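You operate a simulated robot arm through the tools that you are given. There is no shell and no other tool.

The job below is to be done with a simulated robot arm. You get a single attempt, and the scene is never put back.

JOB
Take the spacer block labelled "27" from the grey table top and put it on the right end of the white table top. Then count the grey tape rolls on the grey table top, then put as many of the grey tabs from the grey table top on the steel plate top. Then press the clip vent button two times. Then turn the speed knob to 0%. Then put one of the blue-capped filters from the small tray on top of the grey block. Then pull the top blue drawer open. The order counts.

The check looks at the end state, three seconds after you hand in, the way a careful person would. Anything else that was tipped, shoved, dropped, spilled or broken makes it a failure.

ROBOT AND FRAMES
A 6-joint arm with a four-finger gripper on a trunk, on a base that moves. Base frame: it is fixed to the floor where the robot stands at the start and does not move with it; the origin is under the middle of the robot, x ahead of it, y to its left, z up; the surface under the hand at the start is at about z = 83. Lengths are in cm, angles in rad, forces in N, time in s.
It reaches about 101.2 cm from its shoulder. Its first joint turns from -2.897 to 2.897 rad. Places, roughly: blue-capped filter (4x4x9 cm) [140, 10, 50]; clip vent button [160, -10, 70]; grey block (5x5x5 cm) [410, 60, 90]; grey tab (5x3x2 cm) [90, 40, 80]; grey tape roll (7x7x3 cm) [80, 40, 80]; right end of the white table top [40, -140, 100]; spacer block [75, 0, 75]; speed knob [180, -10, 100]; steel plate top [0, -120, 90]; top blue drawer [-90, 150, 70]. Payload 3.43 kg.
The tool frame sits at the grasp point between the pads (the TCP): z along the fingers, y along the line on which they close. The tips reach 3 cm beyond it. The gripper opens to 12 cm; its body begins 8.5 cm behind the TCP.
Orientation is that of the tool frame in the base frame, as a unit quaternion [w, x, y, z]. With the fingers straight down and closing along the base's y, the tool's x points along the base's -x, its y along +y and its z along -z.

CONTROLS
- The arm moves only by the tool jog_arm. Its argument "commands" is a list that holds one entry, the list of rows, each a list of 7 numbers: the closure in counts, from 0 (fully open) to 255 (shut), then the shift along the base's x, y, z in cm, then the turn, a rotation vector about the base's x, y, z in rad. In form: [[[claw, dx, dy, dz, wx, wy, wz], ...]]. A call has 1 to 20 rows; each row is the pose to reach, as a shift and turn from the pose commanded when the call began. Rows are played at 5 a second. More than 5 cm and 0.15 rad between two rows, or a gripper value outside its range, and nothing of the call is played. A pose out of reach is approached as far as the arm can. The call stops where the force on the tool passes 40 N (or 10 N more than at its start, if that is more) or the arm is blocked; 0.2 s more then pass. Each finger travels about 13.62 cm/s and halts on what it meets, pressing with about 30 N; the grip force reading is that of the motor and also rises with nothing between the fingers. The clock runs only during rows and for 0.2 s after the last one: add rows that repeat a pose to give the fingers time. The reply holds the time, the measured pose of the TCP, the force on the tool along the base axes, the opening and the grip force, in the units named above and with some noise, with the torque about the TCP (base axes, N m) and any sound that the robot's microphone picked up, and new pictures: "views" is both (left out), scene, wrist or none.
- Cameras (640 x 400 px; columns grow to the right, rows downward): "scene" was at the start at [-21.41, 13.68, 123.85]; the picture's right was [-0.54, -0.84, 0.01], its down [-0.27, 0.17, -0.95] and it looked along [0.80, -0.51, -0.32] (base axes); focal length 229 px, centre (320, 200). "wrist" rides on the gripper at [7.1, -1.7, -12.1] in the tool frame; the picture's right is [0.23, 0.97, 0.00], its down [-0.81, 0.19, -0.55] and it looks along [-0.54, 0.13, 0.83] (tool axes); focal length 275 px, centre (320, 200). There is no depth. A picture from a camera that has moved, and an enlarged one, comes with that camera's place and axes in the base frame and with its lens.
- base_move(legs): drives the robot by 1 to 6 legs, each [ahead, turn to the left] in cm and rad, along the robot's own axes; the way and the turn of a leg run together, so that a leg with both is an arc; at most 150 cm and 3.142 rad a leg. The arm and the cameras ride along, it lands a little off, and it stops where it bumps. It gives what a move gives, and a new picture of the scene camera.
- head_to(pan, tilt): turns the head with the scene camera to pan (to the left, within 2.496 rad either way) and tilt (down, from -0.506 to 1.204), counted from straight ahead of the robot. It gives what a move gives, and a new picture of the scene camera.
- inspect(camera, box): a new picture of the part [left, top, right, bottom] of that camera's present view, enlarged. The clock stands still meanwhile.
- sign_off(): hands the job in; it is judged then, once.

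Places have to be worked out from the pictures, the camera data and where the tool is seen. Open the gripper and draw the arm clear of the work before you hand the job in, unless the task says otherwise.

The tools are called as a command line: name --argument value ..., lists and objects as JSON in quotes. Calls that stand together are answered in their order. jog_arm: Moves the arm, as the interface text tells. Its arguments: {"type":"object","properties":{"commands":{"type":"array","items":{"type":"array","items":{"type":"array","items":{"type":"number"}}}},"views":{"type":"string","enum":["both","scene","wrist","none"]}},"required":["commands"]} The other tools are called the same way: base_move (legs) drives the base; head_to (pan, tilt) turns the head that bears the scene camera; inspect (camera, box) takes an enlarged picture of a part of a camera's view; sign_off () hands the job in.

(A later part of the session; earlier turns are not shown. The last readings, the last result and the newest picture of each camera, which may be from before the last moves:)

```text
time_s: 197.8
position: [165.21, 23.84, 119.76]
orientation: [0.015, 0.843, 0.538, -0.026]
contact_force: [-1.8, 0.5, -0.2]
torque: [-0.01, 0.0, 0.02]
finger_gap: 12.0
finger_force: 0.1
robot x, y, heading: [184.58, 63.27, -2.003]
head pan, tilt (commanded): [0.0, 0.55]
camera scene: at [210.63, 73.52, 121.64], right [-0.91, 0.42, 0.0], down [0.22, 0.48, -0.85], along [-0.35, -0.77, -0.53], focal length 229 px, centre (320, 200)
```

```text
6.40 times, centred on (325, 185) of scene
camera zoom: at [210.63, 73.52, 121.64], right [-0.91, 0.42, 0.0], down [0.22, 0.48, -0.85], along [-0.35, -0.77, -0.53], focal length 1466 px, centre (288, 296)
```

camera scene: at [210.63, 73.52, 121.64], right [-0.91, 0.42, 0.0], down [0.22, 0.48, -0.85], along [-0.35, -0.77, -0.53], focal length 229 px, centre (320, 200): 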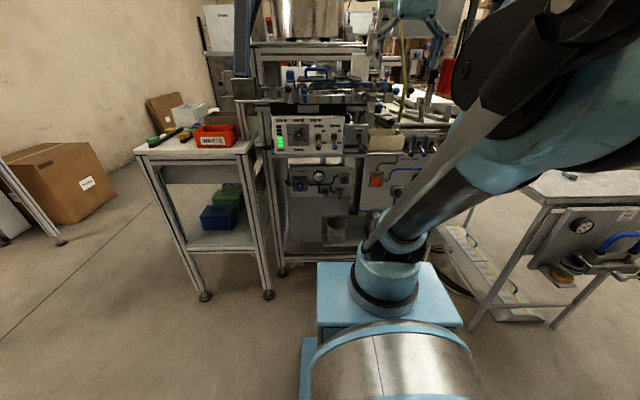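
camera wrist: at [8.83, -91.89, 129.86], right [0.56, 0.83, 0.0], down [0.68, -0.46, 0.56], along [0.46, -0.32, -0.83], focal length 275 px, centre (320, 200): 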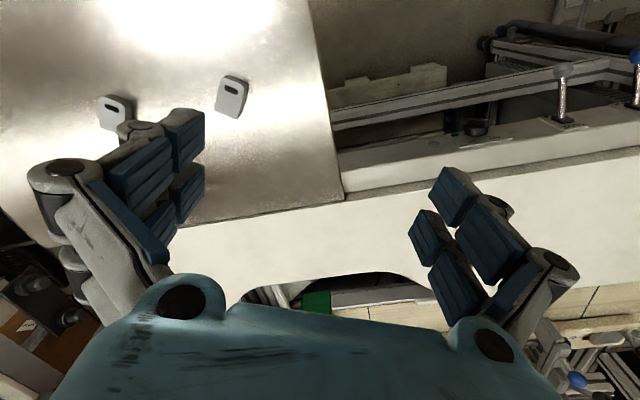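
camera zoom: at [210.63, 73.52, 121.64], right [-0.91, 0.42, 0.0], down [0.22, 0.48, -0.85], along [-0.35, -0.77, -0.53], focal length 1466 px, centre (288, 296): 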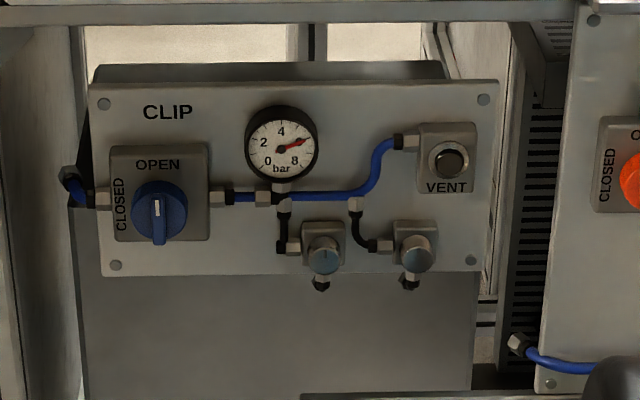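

The VENT button of the CLIP panel triangulates to about [160.5,-8.6,73] and the SPEED knob (now ≈57%) to about [180.5,-14,94]. Before pressing I examine the fingertips' shape when closed.

jog_arm --commands '[[[120, 0, 0, 0, 0, 0, 0], [255, 0, 0, 0, 0, 0, 0], [255, 0, 0, 0, 0, 0, 0], [255, 0, 0, 0, 0, 0, 0], [255, 0, 0, 0, 0, 0, 0]]]' --views "wrist"

inspect --camera "wrist" --box '[180, 80, 460, 320]'

```text
time_s: 199.1
position: [165.29, 23.91, 119.81]
orientation: [0.015, 0.843, 0.537, -0.026]
contact_force: [-0.2, -0.8, 0.4]
torque: [-0.01, -0.02, -0.01]
finger_gap: 0.0
finger_force: 30.0
robot x, y, heading: [184.41, 63.01, -1.992]
head pan, tilt (commanded): [0.0, 0.55]
camera wrist: at [167.02, 31.53, 131.55], right [0.98, -0.2, -0.01], down [-0.15, -0.78, 0.6], along [-0.13, -0.59, -0.8], focal length 275 px, centre (320, 200)
```

wrist: 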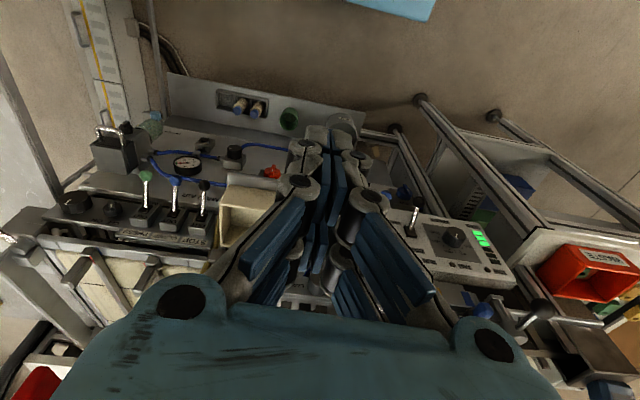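

```text
1.67 times, centred on (320, 200) of wrist
camera zoom: at [167.02, 31.53, 131.55], right [0.98, -0.2, -0.01], down [-0.15, -0.78, 0.6], along [-0.13, -0.59, -0.8], focal length 459 px, centre (320, 200)
```

zoom: 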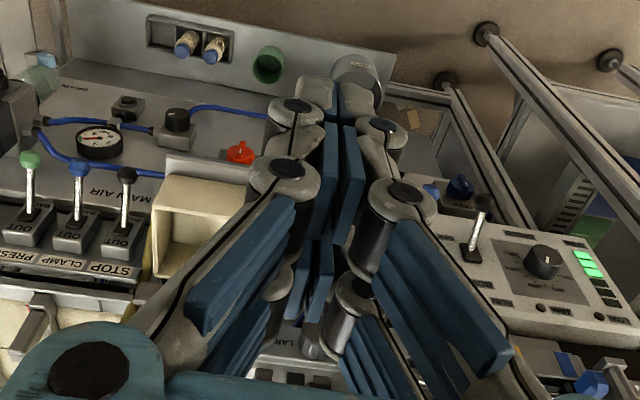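

The closed fingertips form two patches about ±2 cm along tool x, so I will press with one pair. The shoulder is a bit too close to the panel, so I back up 18 cm first.

base_move --legs '[[-18, 0]]'

inspect --camera "scene" --box '[240, 80, 400, 190]'

```text
time_s: 200.6
position: [172.91, 40.52, 119.92]
orientation: [0.016, 0.843, 0.537, -0.026]
contact_force: [0.5, -1.0, 0.5]
torque: [-0.01, -0.01, -0.03]
finger_gap: 0.0
finger_force: 30.0
robot x, y, heading: [192.83, 79.51, -2.005]
head pan, tilt (commanded): [0.0, 0.55]
camera scene: at [218.27, 90.18, 121.63], right [-0.91, 0.42, 0.0], down [0.22, 0.48, -0.85], along [-0.35, -0.77, -0.53], focal length 229 px, centre (320, 200)
```

scene: 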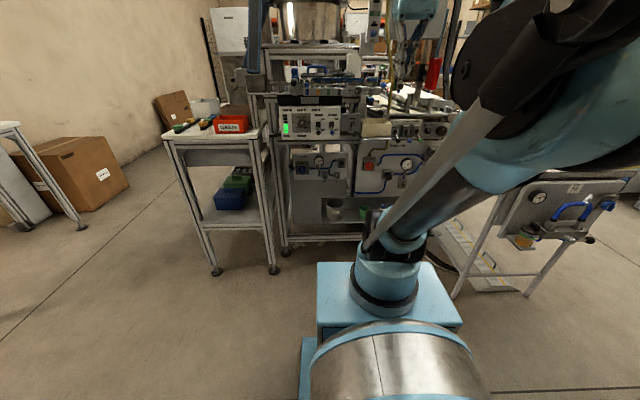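

```text
3.64 times, centred on (320, 135) of scene
camera zoom: at [218.27, 90.18, 121.63], right [-0.91, 0.42, 0.0], down [0.22, 0.48, -0.85], along [-0.35, -0.77, -0.53], focal length 833 px, centre (320, 436)
```

zoom: 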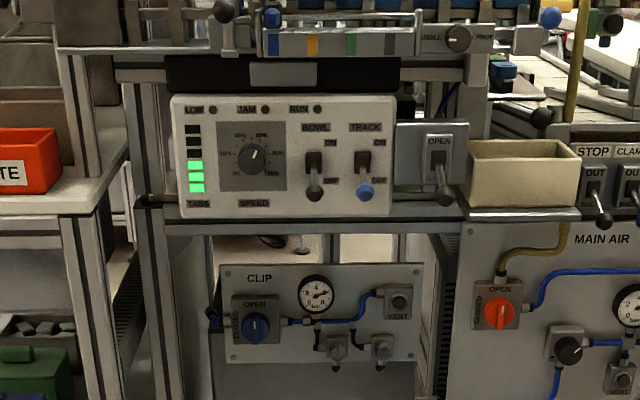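

I now swing the gripper from pointing down to pointing at the panel while moving out to a stand-off in front of the CLIP panel.

jog_arm --commands '[[[255, -0.3, -2.7, -1, -0.1144, 0.0505, 0], [255, -0.6, -5.4, -3, -0.2288, 0.101, 0], [255, -1, -8.1, -5.5, -0.343, 0.1515, 0], [255, -1.4, -10.8, -8, -0.4575, 0.202, 0], [255, -1.7, -13.5, -11, -0.572, 0.2525, 0], [255, -2.1, -16.2, -14, -0.6863, 0.303, 0], [255, -2.4, -19, -17, -0.8, 0.3535, 0], [255, -2.8, -21.8, -20, -0.915, 0.404, 0], [255, -3.1, -24.6, -23, -1.03, 0.4545, 0], [255, -3.5, -27.4, -26, -1.144, 0.505, 0], [255, -3.9, -30.2, -29, -1.26, 0.556, 0], [255, -3.9, -30.2, -30, -1.38, 0.609, 0], [255, -3.9, -30.2, -30, -1.38, 0.609, 0]]]' --views "both"

```text
time_s: 203.4
position: [169.77, 11.72, 90.17]
orientation: [0.394, 0.593, 0.377, -0.592]
contact_force: [0.8, 1.9, 0.3]
torque: [0.01, -0.03, 0.03]
finger_gap: 0.0
finger_force: 29.6
robot x, y, heading: [191.85, 79.71, -2.001]
head pan, tilt (commanded): [0.0, 0.55]
camera scene: at [218.29, 90.24, 121.63], right [-0.91, 0.42, 0.0], down [0.22, 0.48, -0.85], along [-0.35, -0.77, -0.53], focal length 229 px, centre (320, 200)
camera wrist: at [173.19, 23.15, 82.94], right [0.89, -0.4, -0.21], down [0.39, 0.44, 0.81], along [-0.23, -0.8, 0.55], focal length 275 px, centre (320, 200)
```

scene: 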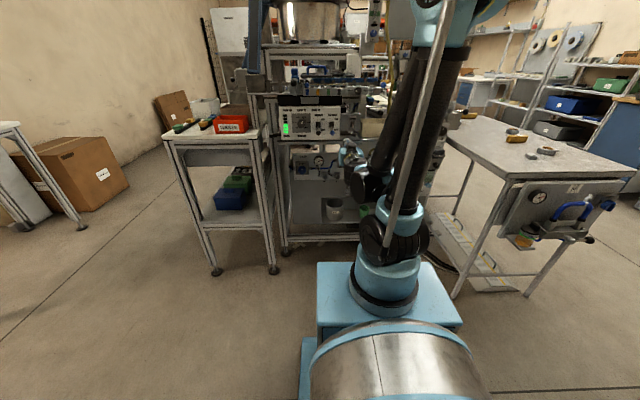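
wrist: 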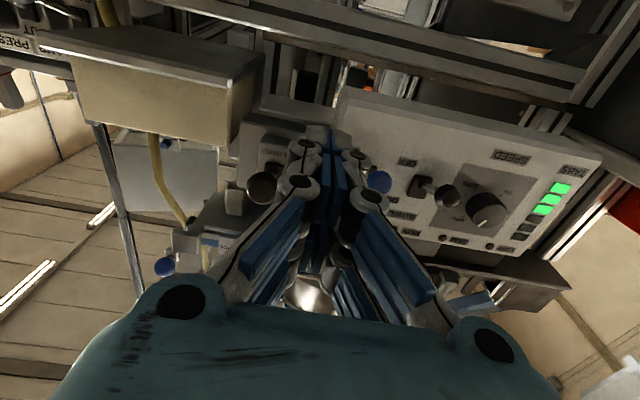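

The gripper points at the panel with the camera below it. I lower to z≈75 (so the lower finger pair is level with the VENT button) and shift in front of it.

jog_arm --commands '[[[255, -0.5, -1, -4, 0, 0, 0], [255, -1, -2, -8, 0, 0, 0], [255, -1.5, -3, -11.5, 0, 0, 0], [255, -2.3, -5, -15.1, 0, 0, 0], [255, -3.2, -7.5, -15.1, 0, 0, 0], [255, -4, -10, -15.1, 0, 0, 0], [255, -4, -10, -15.1, 0, 0, 0]]]' --views "both"

inspect --camera "wrist" --box '[180, 20, 480, 200]'

inspect --camera "scene" --box '[260, 110, 400, 210]'

```text
time_s: 204.6
position: [166.62, 2.27, 87.53]
orientation: [-0.396, -0.591, -0.375, 0.594]
contact_force: [-0.4, -2.2, -1.3]
torque: [-0.11, 0.04, -0.07]
finger_gap: 0.0
finger_force: 30.3
out of reach, approached as far as the arm can: row 1, 2, 3, 4, 5, 6
robot x, y, heading: [192.5, 79.64, -2.001]
head pan, tilt (commanded): [0.0, 0.55]
stopped in row 6: the force on the tool passed its limit at 122 N (the readings are from after the stop); the commanded pose is now the measured one
camera scene: at [218.25, 90.1, 121.65], right [-0.91, 0.42, 0.0], down [0.22, 0.49, -0.85], along [-0.35, -0.77, -0.53], focal length 229 px, centre (320, 200)
camera wrist: at [170.02, 13.68, 80.24], right [0.89, -0.4, -0.21], down [0.39, 0.45, 0.8], along [-0.23, -0.8, 0.56], focal length 275 px, centre (320, 200)
```

scene: 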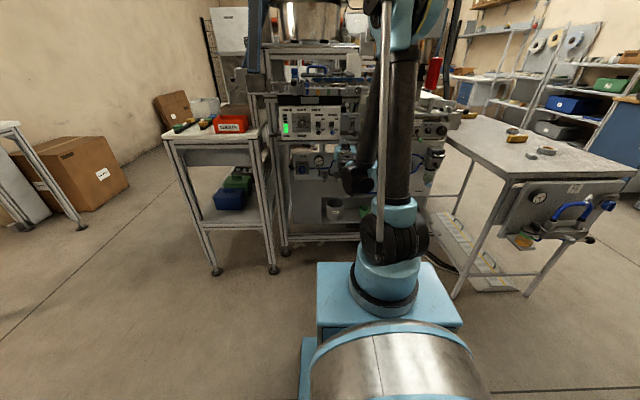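
wrist: 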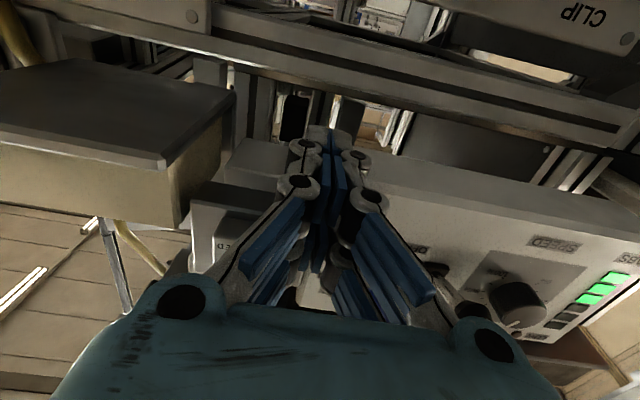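

```text
2.13 times, centred on (330, 110) of wrist
camera zoom: at [170.02, 13.68, 80.24], right [0.89, -0.4, -0.21], down [0.39, 0.45, 0.8], along [-0.23, -0.8, 0.56], focal length 587 px, centre (299, 392)
```

zoom: 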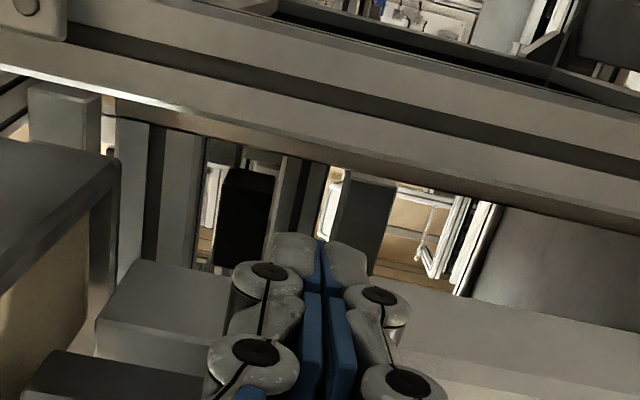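

```text
4.00 times, centred on (330, 160) of scene
camera zoom: at [218.25, 90.1, 121.65], right [-0.91, 0.42, 0.0], down [0.22, 0.49, -0.85], along [-0.35, -0.77, -0.53], focal length 916 px, centre (280, 360)
```

zoom: 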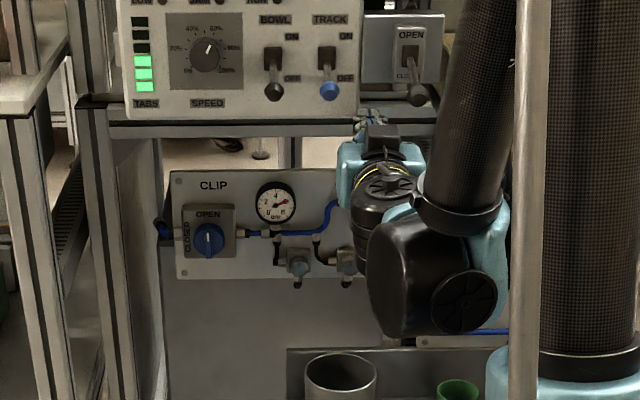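

The arm's elbow is too folded to lower there, and the tip touched the frame between the panels; it stopped and force is now small. I pull straight back away from the machine and check that nothing changed.

jog_arm --commands '[[[255, 1, 2.3, 0, 0, 0, 0], [255, 2, 4.6, 0, 0, 0, 0], [255, 3, 6.9, 0.5, 0, 0, 0], [255, 4, 9.2, 1.5, 0, 0, 0], [255, 4, 9.2, 2.5, 0, 0, 0]]]' --views "both"

inspect --camera "scene" --box '[260, 90, 400, 190]'

```text
time_s: 205.8
position: [170.68, 11.45, 89.96]
orientation: [-0.397, -0.59, -0.376, 0.594]
contact_force: [-1.2, -0.5, -1.1]
torque: [-0.03, -0.01, 0.01]
finger_gap: 0.0
finger_force: 30.3
out of reach, approached as far as the arm can: row 1, 2, 3
robot x, y, heading: [192.41, 79.91, -2.004]
head pan, tilt (commanded): [0.0, 0.55]
camera scene: at [218.27, 90.17, 121.64], right [-0.91, 0.42, 0.0], down [0.22, 0.49, -0.85], along [-0.35, -0.77, -0.53], focal length 229 px, centre (320, 200)
camera wrist: at [174.03, 22.92, 82.68], right [0.89, -0.4, -0.21], down [0.39, 0.45, 0.8], along [-0.23, -0.8, 0.56], focal length 275 px, centre (320, 200)
```

scene: 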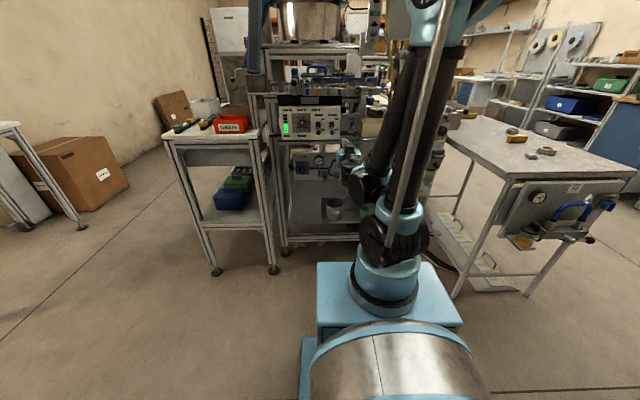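
wrist: 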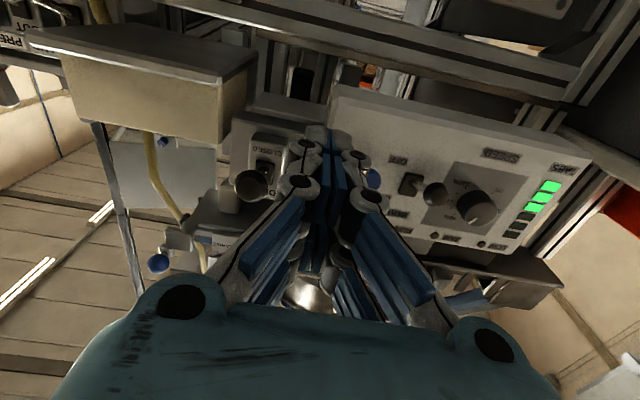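

```text
4.00 times, centred on (330, 140) of scene
camera zoom: at [218.27, 90.17, 121.64], right [-0.91, 0.42, 0.0], down [0.22, 0.49, -0.85], along [-0.35, -0.77, -0.53], focal length 916 px, centre (280, 440)
```

zoom: 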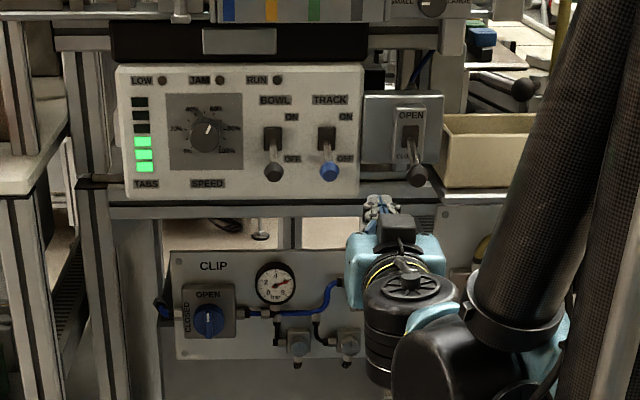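

The machine is unchanged. I check the space behind the robot before rotating in place for a better arm geometry.

head_to --pan 2.4 --tilt 0.9

head_to --pan -2.4 --tilt 0.9

```text
time_s: 208.0
position: [170.62, 11.55, 89.99]
orientation: [-0.395, -0.591, -0.375, 0.595]
contact_force: [0.1, -0.2, -0.1]
torque: [0.01, 0.0, -0.01]
finger_gap: 0.0
finger_force: 29.9
robot x, y, heading: [192.35, 79.89, -2.001]
head pan, tilt (commanded): [2.4, 0.901]
camera scene: at [228.99, 101.3, 118.9], right [0.39, -0.92, -0.01], down [-0.72, -0.3, -0.63], along [0.58, 0.25, -0.78], focal length 229 px, centre (320, 200)
```

scene: 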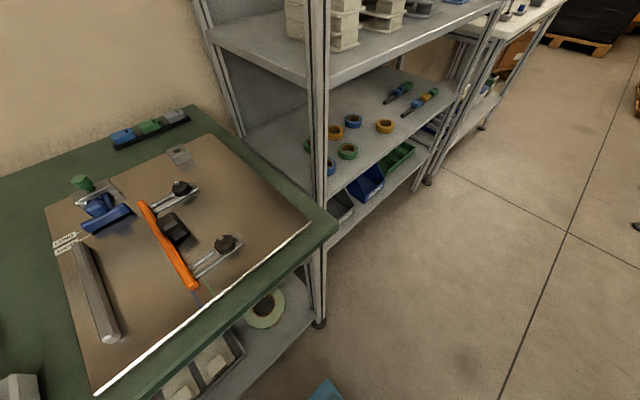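

```text
time_s: 211.8
position: [170.62, 11.44, 90.06]
orientation: [-0.396, -0.591, -0.375, 0.595]
contact_force: [0.3, 0.8, 0.3]
torque: [-0.03, -0.01, 0.01]
finger_gap: 0.02
finger_force: 29.6
robot x, y, heading: [192.36, 79.74, -2.001]
head pan, tilt (commanded): [-2.4, 0.901]
camera scene: at [219.71, 105.56, 118.9], right [0.95, 0.31, 0.01], down [0.24, -0.74, -0.63], along [-0.19, 0.6, -0.78], focal length 229 px, centre (320, 200)
```

scene: 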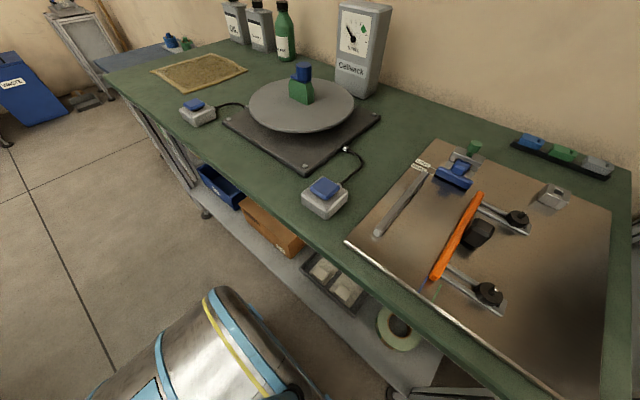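

The bench edge is only about 9 cm behind the drum, so I fold the gripper back up, creep forward 8 cm, and then rotate right about 1.0 rad so the shoulder gets more distance from the panel.

jog_arm --commands '[[[255, 0.1, 2, 2, 0.12, -0.053, 0], [255, 0.2, 4.5, 4.5, 0.24, -0.106, 0], [255, 0.3, 7, 7, 0.36, -0.159, 0], [255, 0.4, 9.5, 9.5, 0.48, -0.212, 0], [255, 0.5, 12, 12, 0.6, -0.265, 0], [255, 0.7, 14.5, 15, 0.72, -0.318, 0], [255, 0.9, 17, 18, 0.84, -0.371, 0], [255, 1.1, 19.5, 21, 0.96, -0.424, 0], [255, 1.3, 22, 24, 1.08, -0.477, 0], [255, 1.5, 24.5, 27, 1.2, -0.53, 0], [255, 1.8, 27, 29, 1.32, -0.583, 0], [255, 2.3, 29, 30, 1.4, -0.618, 0], [255, 2.3, 29, 30, 1.4, -0.618, 0]]]' --views "none"

base_move --legs '[[8, 0], [0, -1.0]]'

head_to --pan 0.9 --tilt 0.55

```text
time_s: 214.6
position: [172.95, 40.43, 120.07]
orientation: [0.016, 0.843, 0.537, -0.026]
contact_force: [0.0, 1.0, 0.1]
torque: [0.02, 0.01, -0.01]
finger_gap: 0.02
finger_force: 29.8
robot x, y, heading: [192.39, 79.59, -2.002]
head pan, tilt (commanded): [-2.4, 0.901]
```

```text
time_s: 218.6
position: [145.18, 67.26, 119.99]
orientation: [0.002, 0.997, 0.07, -0.03]
contact_force: [-0.7, 0.1, 0.2]
torque: [0.0, 0.0, 0.01]
finger_gap: 0.0
finger_force: 30.0
robot x, y, heading: [188.83, 71.87, -2.992]
head pan, tilt (commanded): [-2.4, 0.901]
camera scene: at [225.65, 63.09, 118.9], right [0.78, -0.63, 0.01], down [-0.49, -0.61, -0.63], along [0.4, 0.48, -0.78], focal length 229 px, centre (320, 200)
```

scene: 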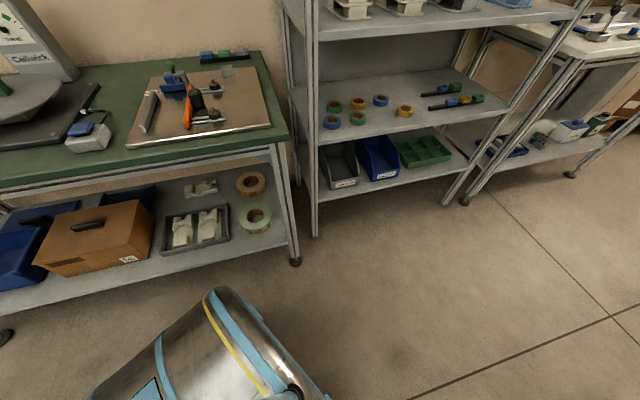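

```text
time_s: 221.3
position: [146.72, 67.54, 120.58]
orientation: [0.003, 0.997, 0.069, -0.036]
contact_force: [-0.4, 0.2, 0.0]
torque: [-0.01, 0.02, 0.01]
finger_gap: 0.01
finger_force: 29.8
robot x, y, heading: [188.92, 71.86, -2.996]
head pan, tilt (commanded): [0.901, 0.55]
camera scene: at [216.36, 49.46, 121.68], right [-0.87, 0.5, -0.01], down [0.27, 0.45, -0.85], along [-0.42, -0.74, -0.53], focal length 229 px, centre (320, 200)
```

scene: 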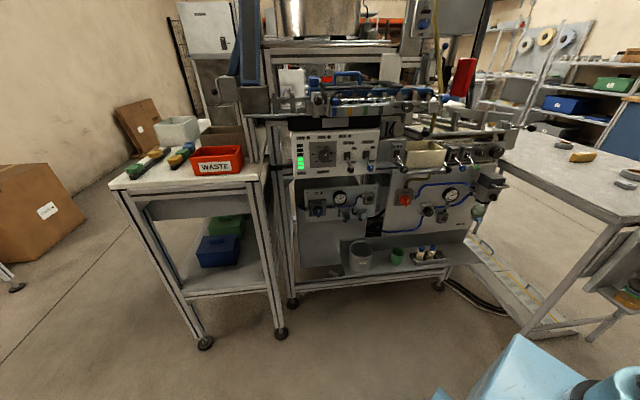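

Now the head camera has a clear view of both panels. I zoom to re-measure the VENT button and the knob.

inspect --camera "scene" --box '[280, 120, 400, 230]'

inspect --camera "scene" --box '[380, 130, 520, 280]'

```text
3.64 times, centred on (340, 175) of scene
camera zoom: at [216.36, 49.46, 121.68], right [-0.87, 0.5, -0.01], down [0.27, 0.45, -0.85], along [-0.42, -0.74, -0.53], focal length 833 px, centre (247, 291)
```

zoom: 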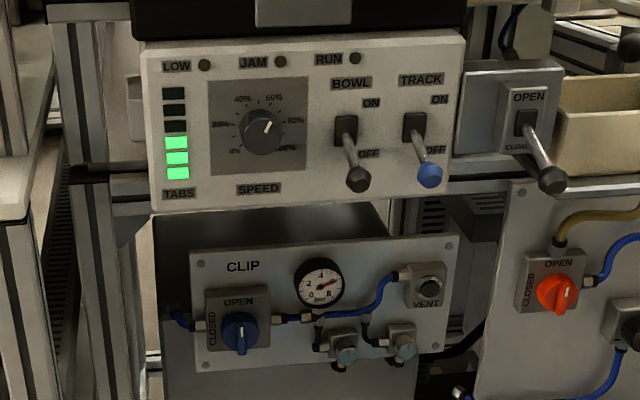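

```text
2.67 times, centred on (450, 205) of scene
camera zoom: at [216.36, 49.46, 121.68], right [-0.87, 0.5, -0.01], down [0.27, 0.45, -0.85], along [-0.42, -0.74, -0.53], focal length 611 px, centre (-27, 187)
```

zoom: 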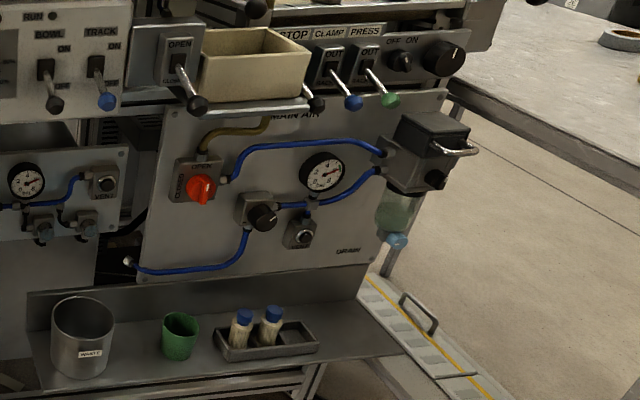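

The button refines to about [160.8,-8.2,73.5], recessed some 10 cm behind the overhanging beam (whose underside is near z≈88), and the knob to [183,-6.3,96.8]. I bring the hand around in front of the machine, yawing it to face the panel's normal.

jog_arm --commands '[[[255, -3.5, -3, 0, 0.003, -0.004, 0.068], [255, -7, -6.2, 0, 0.006, -0.008, 0.136], [255, -9.5, -10, -1, 0.009, -0.012, 0.204], [255, -10.5, -14.3, -2, 0.012, -0.016, 0.272], [255, -10, -18.7, -3.5, 0.015, -0.02, 0.34], [255, -8.5, -22.8, -5, 0.018, -0.024, 0.408], [255, -6.5, -26.7, -6.5, 0.021, -0.028, 0.476], [255, -4, -30.3, -8, 0.024, -0.031, 0.544], [255, -1, -33.5, -9.5, 0.028, -0.035, 0.612], [255, 2.5, -36.2, -11, 0.031, -0.039, 0.68], [255, 6, -38.7, -12.5, 0.034, -0.043, 0.748], [255, 9.7, -41, -14, 0.037, -0.047, 0.816], [255, 13.4, -43.2, -16, 0.04, -0.051, 0.884], [255, 17.2, -45.3, -18, 0.043, -0.055, 0.952], [255, 20.5, -47, -20, 0.046, -0.059, 1.016], [255, 21.3, -47.5, -20.6, 0.046, -0.059, 1.016], [255, 21.3, -47.5, -20.6, 0.046, -0.059, 1.016]]]' --views "both"

```text
time_s: 224.9
position: [168.02, 20.03, 99.99]
orientation: [0.0, 0.837, 0.546, -0.001]
contact_force: [-0.4, 0.8, -0.3]
torque: [0.01, -0.03, 0.0]
finger_gap: 0.0
finger_force: 30.3
robot x, y, heading: [188.83, 71.61, -2.991]
head pan, tilt (commanded): [0.901, 0.55]
camera scene: at [216.36, 49.44, 121.68], right [-0.87, 0.5, -0.01], down [0.27, 0.45, -0.85], along [-0.42, -0.74, -0.53], focal length 229 px, centre (320, 200)
camera wrist: at [169.28, 27.12, 112.19], right [0.98, -0.18, 0.0], down [-0.15, -0.82, 0.55], along [-0.1, -0.54, -0.83], focal length 275 px, centre (320, 200)
```

scene: 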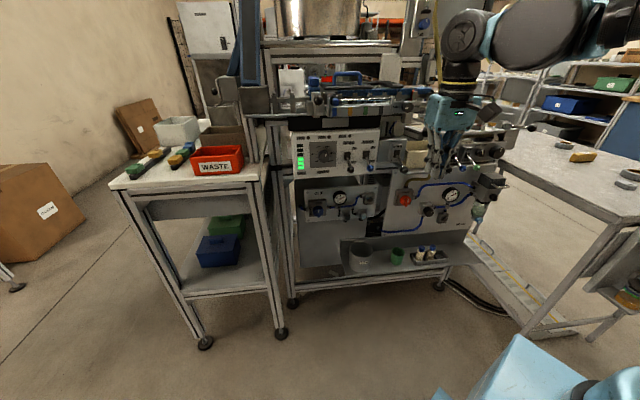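
wrist: 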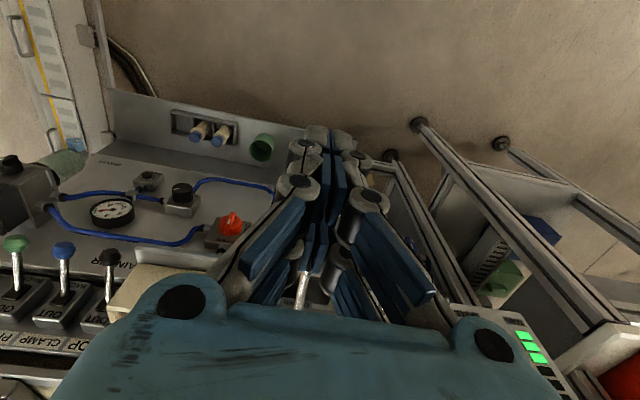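

Level and aligned with the panel normal. I now pitch the gripper up to horizontal (slightly over, so the lower finger pair leads) while lowering to z≈75.7 in front of the VENT button.

jog_arm --commands '[[[255, 0.2, -0.7, -2.2, -0.135, 0.0596, 0], [255, 0.3, -1.5, -4.4, -0.27, 0.1192, 0], [255, 0.5, -2.2, -6.6, -0.405, 0.1788, 0], [255, 0.6, -2.9, -8.8, -0.54, 0.2384, 0], [255, 0.8, -3.7, -11, -0.675, 0.298, 0], [255, 0.9, -4.4, -13.2, -0.81, 0.3576, 0], [255, 1.1, -5.2, -15.4, -0.945, 0.4172, 0], [255, 1.2, -5.9, -17.6, -1.08, 0.4768, 0], [255, 1.4, -6.6, -19.8, -1.215, 0.5364, 0], [255, 1.5, -7.4, -22, -1.35, 0.596, 0], [255, 1.7, -8.1, -24.3, -1.482, 0.6545, 0], [255, 1.7, -8.1, -24.3, -1.5, 0.662, 0], [255, 1.7, -8.1, -24.3, -1.5, 0.662, 0]]]' --views "both"

```text
time_s: 227.8
position: [171.45, 7.91, 85.54]
orientation: [-0.398, -0.573, -0.372, 0.613]
contact_force: [-0.4, 0.8, -0.2]
torque: [-0.01, -0.02, 0.01]
finger_gap: 0.01
finger_force: 29.7
out of reach, approached as far as the arm can: row 10, 11, 12, 13
robot x, y, heading: [189.15, 72.0, -2.997]
head pan, tilt (commanded): [0.901, 0.55]
camera scene: at [216.36, 49.45, 121.68], right [-0.87, 0.5, -0.01], down [0.27, 0.45, -0.85], along [-0.42, -0.74, -0.53], focal length 229 px, centre (320, 200)
camera wrist: at [174.56, 19.12, 77.64], right [0.88, -0.41, -0.23], down [0.42, 0.48, 0.77], along [-0.21, -0.78, 0.59], focal length 275 px, centre (320, 200)
```

scene: 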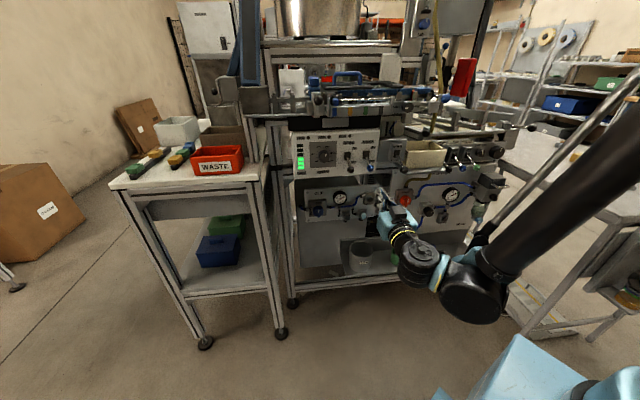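
wrist: 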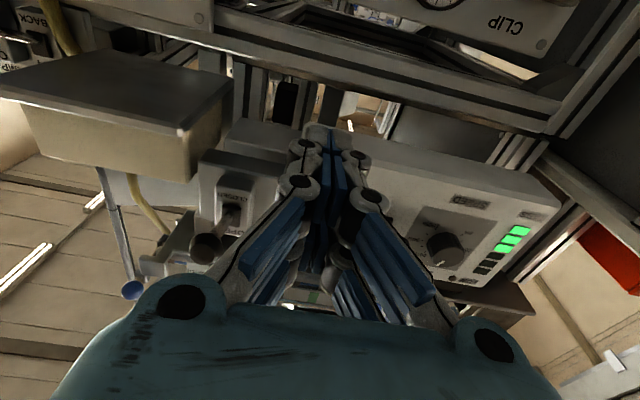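

The wrist limit stops the arm at z≈85 here because the forearm is too steep. I retrace to the tool-down posture, and then reposition the base further along the corridor so the arm can reach out more obliquely.

jog_arm --commands '[[[255, -0.2, 1.2, 1.5, 0.135, -0.0596, 0], [255, -0.5, 2.4, 3, 0.27, -0.1192, 0], [255, -0.8, 3.6, 4.5, 0.405, -0.1788, 0], [255, -1.1, 4.8, 6, 0.54, -0.2384, 0], [255, -1.4, 6, 7.5, 0.675, -0.298, 0], [255, -1.7, 7.2, 9, 0.81, -0.3576, 0], [255, -2, 8.4, 10.5, 0.945, -0.4172, 0], [255, -2.3, 9.6, 12, 1.08, -0.4768, 0], [255, -2.6, 10.8, 13.5, 1.215, -0.5364, 0], [255, -3, 12, 15, 1.35, -0.596, 0], [255, -3.4, 12.1, 17, 1.482, -0.6545, 0], [255, -3.4, 12.1, 18, 1.5, -0.662, 0], [255, -3.4, 12.1, 18, 1.5, -0.662, 0]]]' --views "none"

```text
time_s: 230.6
position: [168.13, 19.74, 103.45]
orientation: [-0.001, 0.837, 0.547, 0.001]
contact_force: [-0.3, 0.1, 0.0]
torque: [-0.01, -0.02, 0.03]
finger_gap: 0.02
finger_force: 30.0
robot x, y, heading: [188.45, 71.86, -2.995]
head pan, tilt (commanded): [0.901, 0.55]
```

jog_arm --commands '[[[255, -4, 1.5, 1.5, 0, 0, -0.083], [255, -8, 3.2, 3, 0, 0, -0.166], [255, -12, 5, 4.5, 0, 0, -0.25], [255, -16, 7.2, 6, 0, 0, -0.333], [255, -20, 9.8, 7.5, 0, 0, -0.416], [255, -23.5, 12.8, 9, 0, 0, -0.5], [255, -26.5, 16.3, 10.5, 0, 0, -0.583], [255, -29, 20.3, 12, 0, 0, -0.666], [255, -31, 24.5, 13.5, 0, 0, -0.75], [255, -32.3, 29, 14.5, 0, 0, -0.833], [255, -32.5, 33.5, 15, 0, 0, -0.916], [255, -32, 37.5, 15, 0, 0, -1.0], [255, -32, 37.5, 15, 0, 0, -1.0]]]' --views "none"

base_move --legs '[[0, -0.56], [15, 0]]'

head_to --pan 1.3 --tilt 0.5

```text
time_s: 233.3
position: [136.2, 57.28, 118.47]
orientation: [-0.001, 0.997, 0.078, 0.0]
contact_force: [0.4, -0.2, -0.2]
torque: [-0.01, 0.01, -0.01]
finger_gap: 0.0
finger_force: 29.9
robot x, y, heading: [189.23, 71.92, -2.999]
head pan, tilt (commanded): [0.901, 0.55]
```

```text
time_s: 236.4
position: [122.11, 92.73, 118.61]
orientation: [0.0, 0.981, -0.194, 0.0]
contact_force: [0.5, 0.5, 0.0]
torque: [-0.01, 0.03, -0.01]
finger_gap: 0.01
finger_force: 29.7
robot x, y, heading: [174.91, 78.34, 2.746]
head pan, tilt (commanded): [0.901, 0.55]
camera scene: at [186.88, 44.51, 121.68], right [-0.48, 0.88, -0.01], down [0.47, 0.25, -0.85], along [-0.74, -0.41, -0.53], focal length 229 px, centre (320, 200)
```

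scene: 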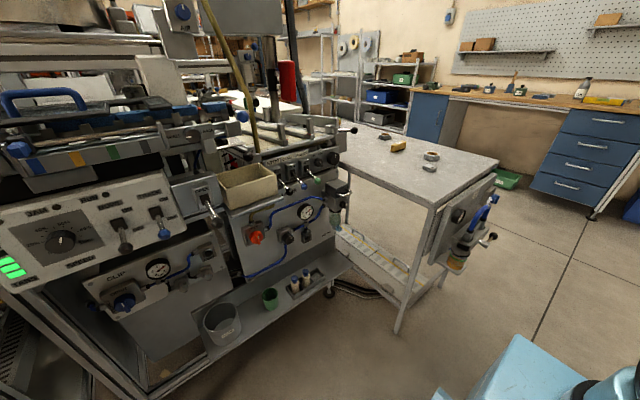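

```text
time_s: 237.3
position: [123.43, 92.24, 119.25]
orientation: [-0.002, 0.981, -0.194, -0.006]
contact_force: [0.1, -0.5, -0.2]
torque: [0.01, 0.01, 0.0]
finger_gap: 0.0
finger_force: 30.1
robot x, y, heading: [174.79, 78.01, 2.746]
head pan, tilt (commanded): [1.3, 0.499]
camera scene: at [189.1, 41.71, 122.18], right [-0.78, 0.62, -0.01], down [0.31, 0.37, -0.88], along [-0.54, -0.69, -0.48], focal length 229 px, centre (320, 200)
```

scene: 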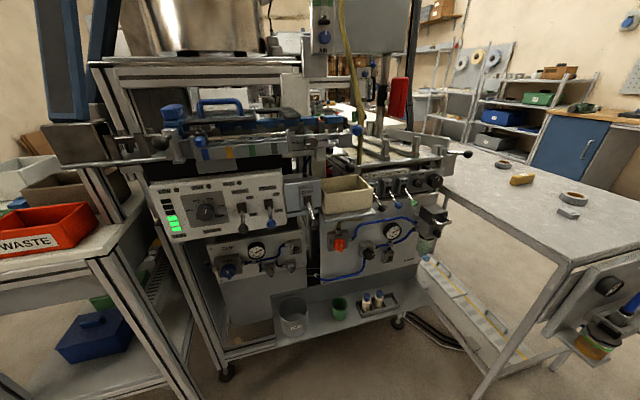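

The head now looks at the machine from close by. I zoom to measure button, knob and filters accurately.

inspect --camera "scene" --box '[140, 160, 320, 290]'

inspect --camera "scene" --box '[260, 220, 440, 340]'

```text
3.08 times, centred on (230, 225) of scene
camera zoom: at [189.1, 41.71, 122.18], right [-0.78, 0.62, -0.01], down [0.31, 0.37, -0.88], along [-0.54, -0.69, -0.48], focal length 705 px, centre (597, 123)
```

zoom: 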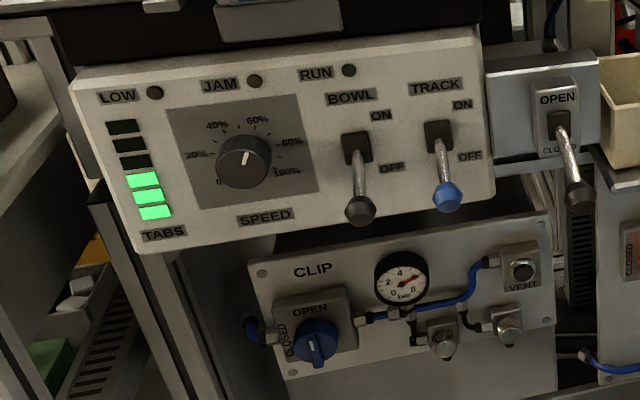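

```text
3.33 times, centred on (350, 280) of scene
camera zoom: at [189.1, 41.71, 122.18], right [-0.78, 0.62, -0.01], down [0.31, 0.37, -0.88], along [-0.54, -0.69, -0.48], focal length 764 px, centre (220, -67)
```

zoom: 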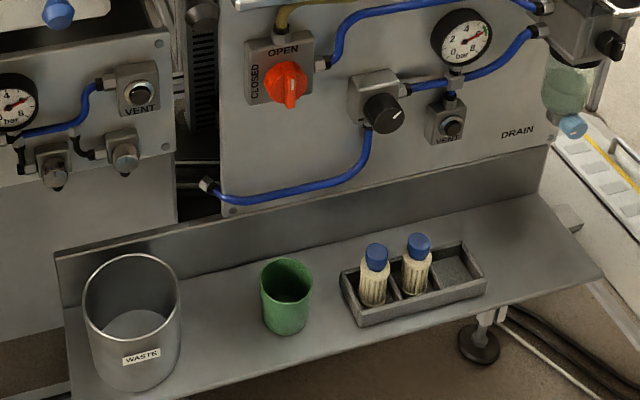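

From this stance the button measures [160.0,-8.5,73.0], the knob [182.4,-7.2,96.3], and the filter caps [141.2,7.3,50.5] and [136.3,9.2,50.1]. I swing the arm round to the machine side, yawing the tool to face the panel.

jog_arm --commands '[[[255, 0, -4.5, -0.9, 0, 0, 0.0966], [255, 0.3, -9, -1.8, 0, 0, 0.193], [255, 1, -13.4, -2.7, 0, 0, 0.29], [255, 2, -17.8, -3.6, 0, 0, 0.386], [255, 4, -22, -4.5, 0, 0, 0.483], [255, 6.5, -26, -5.4, 0, 0, 0.58], [255, 9.5, -29.8, -6.3, 0, 0, 0.676], [255, 12.5, -33.6, -7.2, 0, 0, 0.773], [255, 15.5, -37.4, -8.1, 0, 0, 0.87], [255, 18.5, -41.2, -9, 0, 0, 0.966], [255, 21.5, -45, -9.9, 0, 0, 1.063], [255, 24.5, -48.8, -10.8, 0, 0, 1.16], [255, 27.7, -52.4, -11.7, 0, 0, 1.256], [255, 31, -55.9, -12.6, 0, 0, 1.353], [255, 34, -59.4, -13.5, 0, 0, 1.45], [255, 36.6, -62.2, -14.3, 0, 0, 1.546], [255, 36.6, -62.2, -14.3, 0, 0, 1.546]]]' --views "both"

```text
time_s: 240.9
position: [159.89, 30.05, 104.93]
orientation: [0.003, 0.838, 0.546, -0.006]
contact_force: [-0.2, -1.6, 0.0]
torque: [-0.01, -0.04, -0.04]
finger_gap: 0.0
finger_force: 30.2
robot x, y, heading: [174.87, 77.8, 2.749]
head pan, tilt (commanded): [1.3, 0.499]
camera scene: at [189.11, 41.69, 122.18], right [-0.79, 0.62, -0.01], down [0.31, 0.37, -0.88], along [-0.54, -0.69, -0.48], focal length 229 px, centre (320, 200)
camera wrist: at [161.26, 37.33, 117.0], right [0.98, -0.18, 0.0], down [-0.15, -0.81, 0.56], along [-0.11, -0.55, -0.83], focal length 275 px, centre (320, 200)
```

scene: 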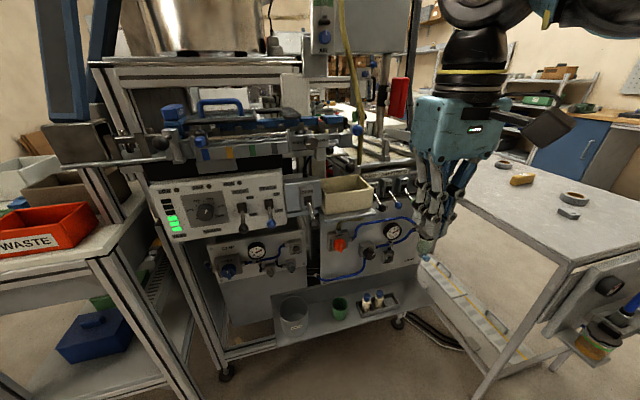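
wrist: 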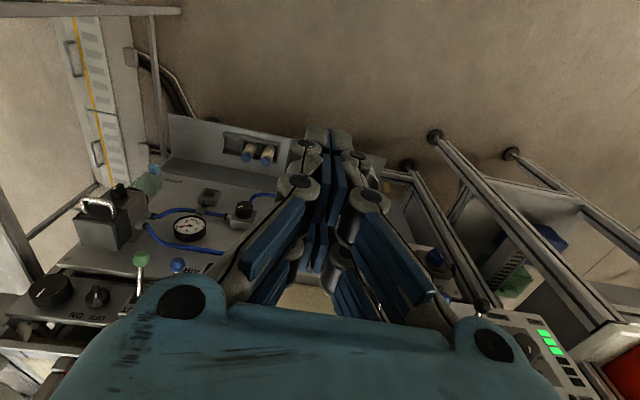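

I pitch the gripper up to horizontal again while moving to the stand-off in front of the VENT button.

jog_arm --commands '[[[255, 0.7, -1.4, -2.3, -0.122, 0.0538, 0], [255, 1.4, -2.8, -4.6, -0.244, 0.1077, 0], [255, 2.1, -4.2, -6.9, -0.366, 0.1615, 0], [255, 2.8, -5.6, -9.2, -0.488, 0.2153, 0], [255, 3.5, -7, -11.5, -0.61, 0.2692, 0], [255, 4.2, -8.4, -13.8, -0.732, 0.323, 0], [255, 4.9, -9.8, -16.1, -0.854, 0.3768, 0], [255, 5.6, -11.2, -18.4, -0.976, 0.4307, 0], [255, 6.3, -12.6, -20.7, -1.098, 0.4845, 0], [255, 7, -14, -23, -1.22, 0.5383, 0], [255, 7.7, -15.4, -25.3, -1.342, 0.5922, 0], [255, 8.4, -16.8, -27.6, -1.464, 0.646, 0], [255, 9, -18.4, -29.4, -1.51, 0.666, 0], [255, 9, -18.4, -29.4, -1.51, 0.666, 0]]]' --views "both"

```text
time_s: 243.9
position: [169.08, 11.57, 75.5]
orientation: [-0.403, -0.564, -0.367, 0.62]
contact_force: [-0.4, -0.2, 0.3]
torque: [0.01, 0.0, 0.03]
finger_gap: 0.01
finger_force: 29.5
robot x, y, heading: [175.05, 77.83, 2.75]
head pan, tilt (commanded): [1.3, 0.499]
camera scene: at [189.12, 41.69, 122.17], right [-0.79, 0.62, -0.01], down [0.31, 0.37, -0.88], along [-0.54, -0.69, -0.48], focal length 229 px, centre (320, 200)
camera wrist: at [172.08, 22.61, 67.43], right [0.88, -0.41, -0.23], down [0.43, 0.49, 0.76], along [-0.2, -0.76, 0.61], focal length 275 px, centre (320, 200)
```

scene: 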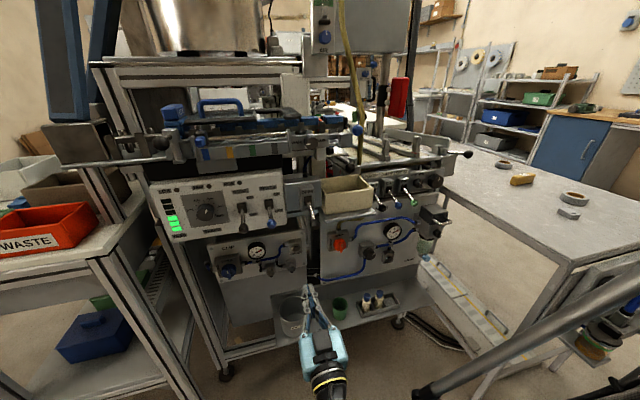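
wrist: 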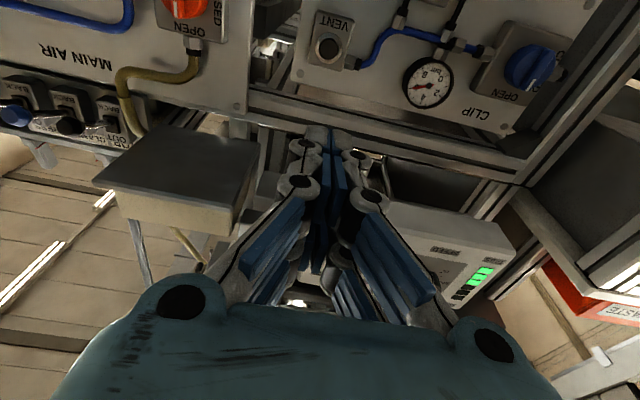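

Reached: the VENT button appears at the top of the wrist view and checks out at [159.8,-8.5,72.8]. I advance along the panel normal to about 3 cm before contact, with the lower finger pair level with the button.

jog_arm --commands '[[[255, -1.6, -3.5, -0.2, 0, 0, 0], [255, -3.2, -7, -0.4, 0, 0, 0], [255, -4.8, -10.3, -0.6, 0, 0, 0], [255, -6, -13, -0.8, 0, 0, 0], [255, -6.8, -14.4, -1, 0, 0, 0], [255, -6.8, -14.4, -1, 0, 0, 0]]]' --views "wrist"

inspect --camera "wrist" --box '[240, 40, 420, 180]'

inspect --camera "scene" --box '[200, 200, 380, 330]'

```text
time_s: 245.3
position: [162.18, -2.89, 74.64]
orientation: [-0.403, -0.565, -0.367, 0.62]
contact_force: [1.0, 0.4, 0.7]
torque: [0.0, -0.02, 0.02]
finger_gap: 0.0
finger_force: 29.7
robot x, y, heading: [175.14, 78.26, 2.745]
head pan, tilt (commanded): [1.3, 0.499]
camera wrist: at [165.23, 8.1, 66.53], right [0.88, -0.41, -0.23], down [0.43, 0.49, 0.76], along [-0.2, -0.76, 0.61], focal length 275 px, centre (320, 200)
```

wrist: 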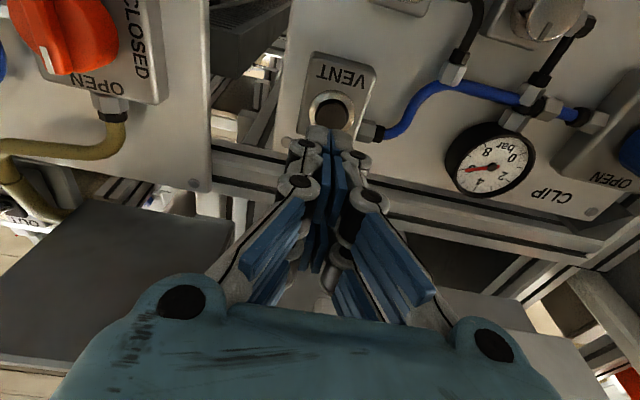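

```text
2.86 times, centred on (330, 110) of wrist
camera zoom: at [165.23, 8.1, 66.53], right [0.88, -0.41, -0.23], down [0.43, 0.49, 0.76], along [-0.2, -0.76, 0.61], focal length 786 px, centre (291, 457)
```

zoom: 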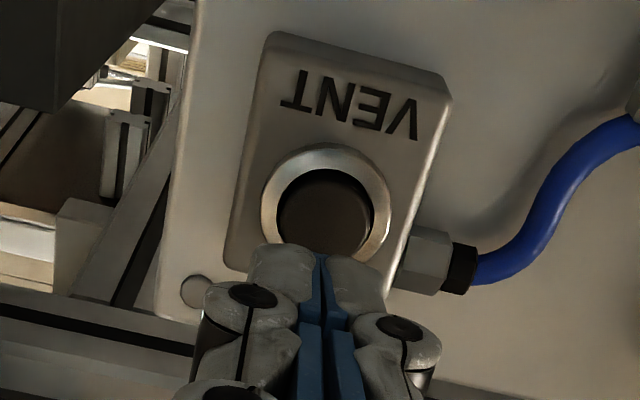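

```text
3.08 times, centred on (290, 265) of scene
camera zoom: at [189.12, 41.68, 122.17], right [-0.79, 0.62, -0.01], down [0.31, 0.37, -0.88], along [-0.54, -0.69, -0.48], focal length 705 px, centre (412, 0)
```

zoom: 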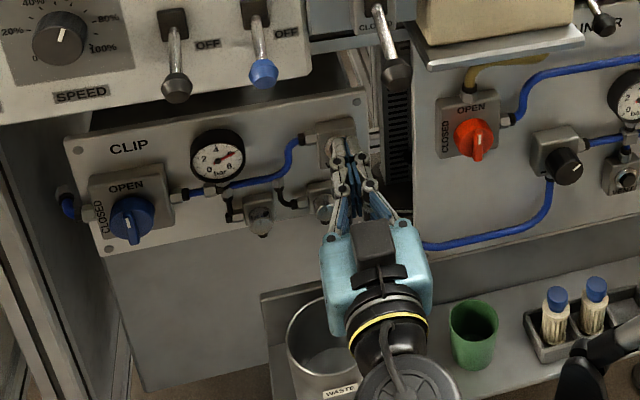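

The button is a dark cap protruding from its ring, about 2.8 cm ahead of the fingertips and nearly centred. I advance in small steps until contact and read the force.

jog_arm --commands '[[[255, -0.2, -1.0, 0, 0, 0, 0], [255, -0.55, -1.8, 0, 0, 0, 0], [255, -0.75, -2.3, 0, 0, 0, 0], [255, -0.83, -2.5, 0, 0, 0, 0]]]' --views "wrist"

inspect --camera "wrist" --box '[240, 40, 420, 180]'

```text
time_s: 246.3
position: [161.58, -5.44, 74.64]
orientation: [-0.403, -0.565, -0.367, 0.619]
contact_force: [1.2, 1.1, -1.1]
torque: [0.03, 0.02, -0.01]
finger_gap: 0.58
finger_force: 33.6
robot x, y, heading: [174.6, 78.15, 2.741]
head pan, tilt (commanded): [1.3, 0.499]
camera wrist: at [164.53, 5.61, 66.51], right [0.88, -0.41, -0.23], down [0.43, 0.49, 0.76], along [-0.2, -0.76, 0.61], focal length 275 px, centre (320, 200)
```

wrist: 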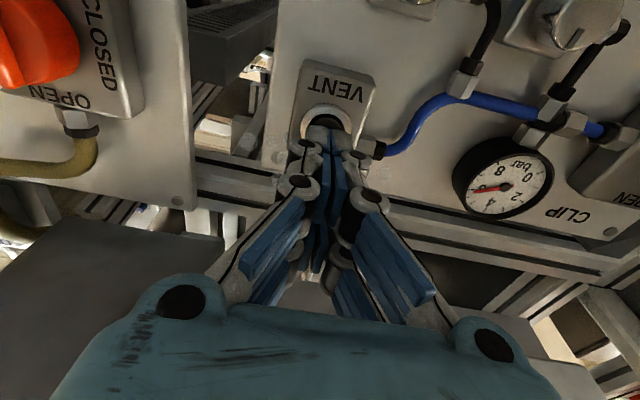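

```text
2.86 times, centred on (330, 110) of wrist
camera zoom: at [164.53, 5.61, 66.51], right [0.88, -0.41, -0.23], down [0.43, 0.49, 0.76], along [-0.2, -0.76, 0.61], focal length 786 px, centre (291, 457)
```

zoom: 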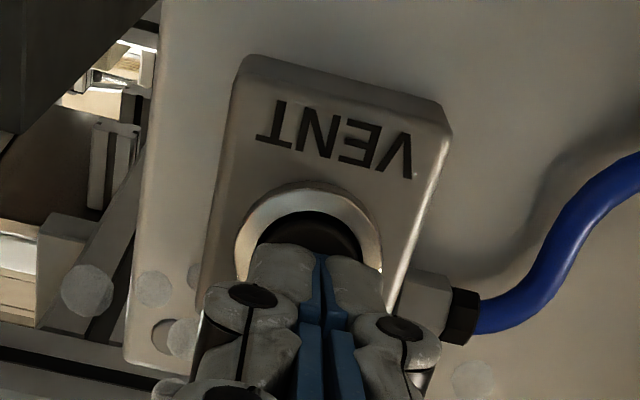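

The tips are just touching the button (some pale puffs appear around, gap 0.58). I push a little further in 0.2 cm steps and watch the readings.

jog_arm --commands '[[[255, -0.08, -0.18, 0, 0, 0, 0], [255, -0.16, -0.37, 0, 0, 0, 0]]]' --views "wrist"

inspect --camera "wrist" --box '[240, 40, 420, 180]'

inspect --camera "scene" --box '[200, 200, 340, 300]'

```text
time_s: 246.9
position: [161.46, -5.66, 74.67]
orientation: [-0.404, -0.564, -0.368, 0.619]
contact_force: [5.3, 9.2, 2.9]
torque: [0.13, -0.1, 0.1]
finger_gap: 0.6
finger_force: 32.7
robot x, y, heading: [175.11, 77.88, 2.742]
head pan, tilt (commanded): [1.3, 0.499]
heard: click
camera wrist: at [164.38, 5.3, 66.51], right [0.88, -0.41, -0.23], down [0.43, 0.49, 0.76], along [-0.2, -0.76, 0.61], focal length 275 px, centre (320, 200)
```

wrist: 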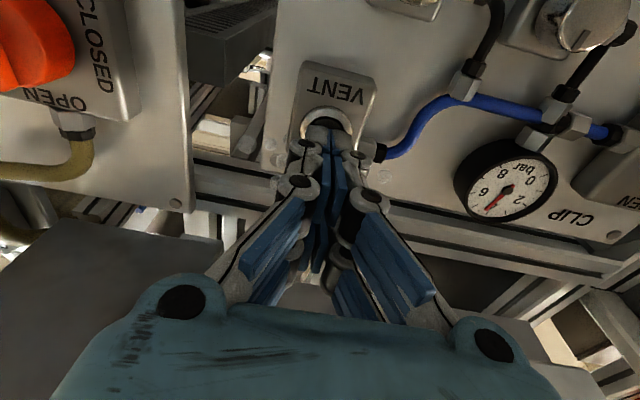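

```text
2.86 times, centred on (330, 110) of wrist
camera zoom: at [164.38, 5.3, 66.51], right [0.88, -0.41, -0.23], down [0.43, 0.49, 0.76], along [-0.2, -0.76, 0.61], focal length 786 px, centre (291, 457)
```

zoom: 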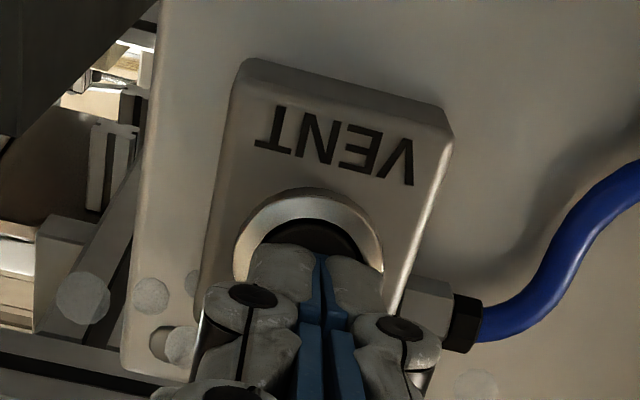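

```text
4.00 times, centred on (270, 250) of scene
camera zoom: at [189.14, 41.71, 122.18], right [-0.79, 0.62, -0.01], down [0.31, 0.37, -0.88], along [-0.54, -0.69, -0.48], focal length 916 px, centre (520, 0)
```

zoom: 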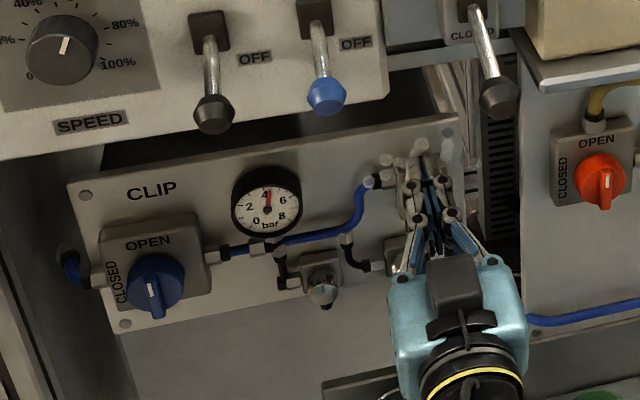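

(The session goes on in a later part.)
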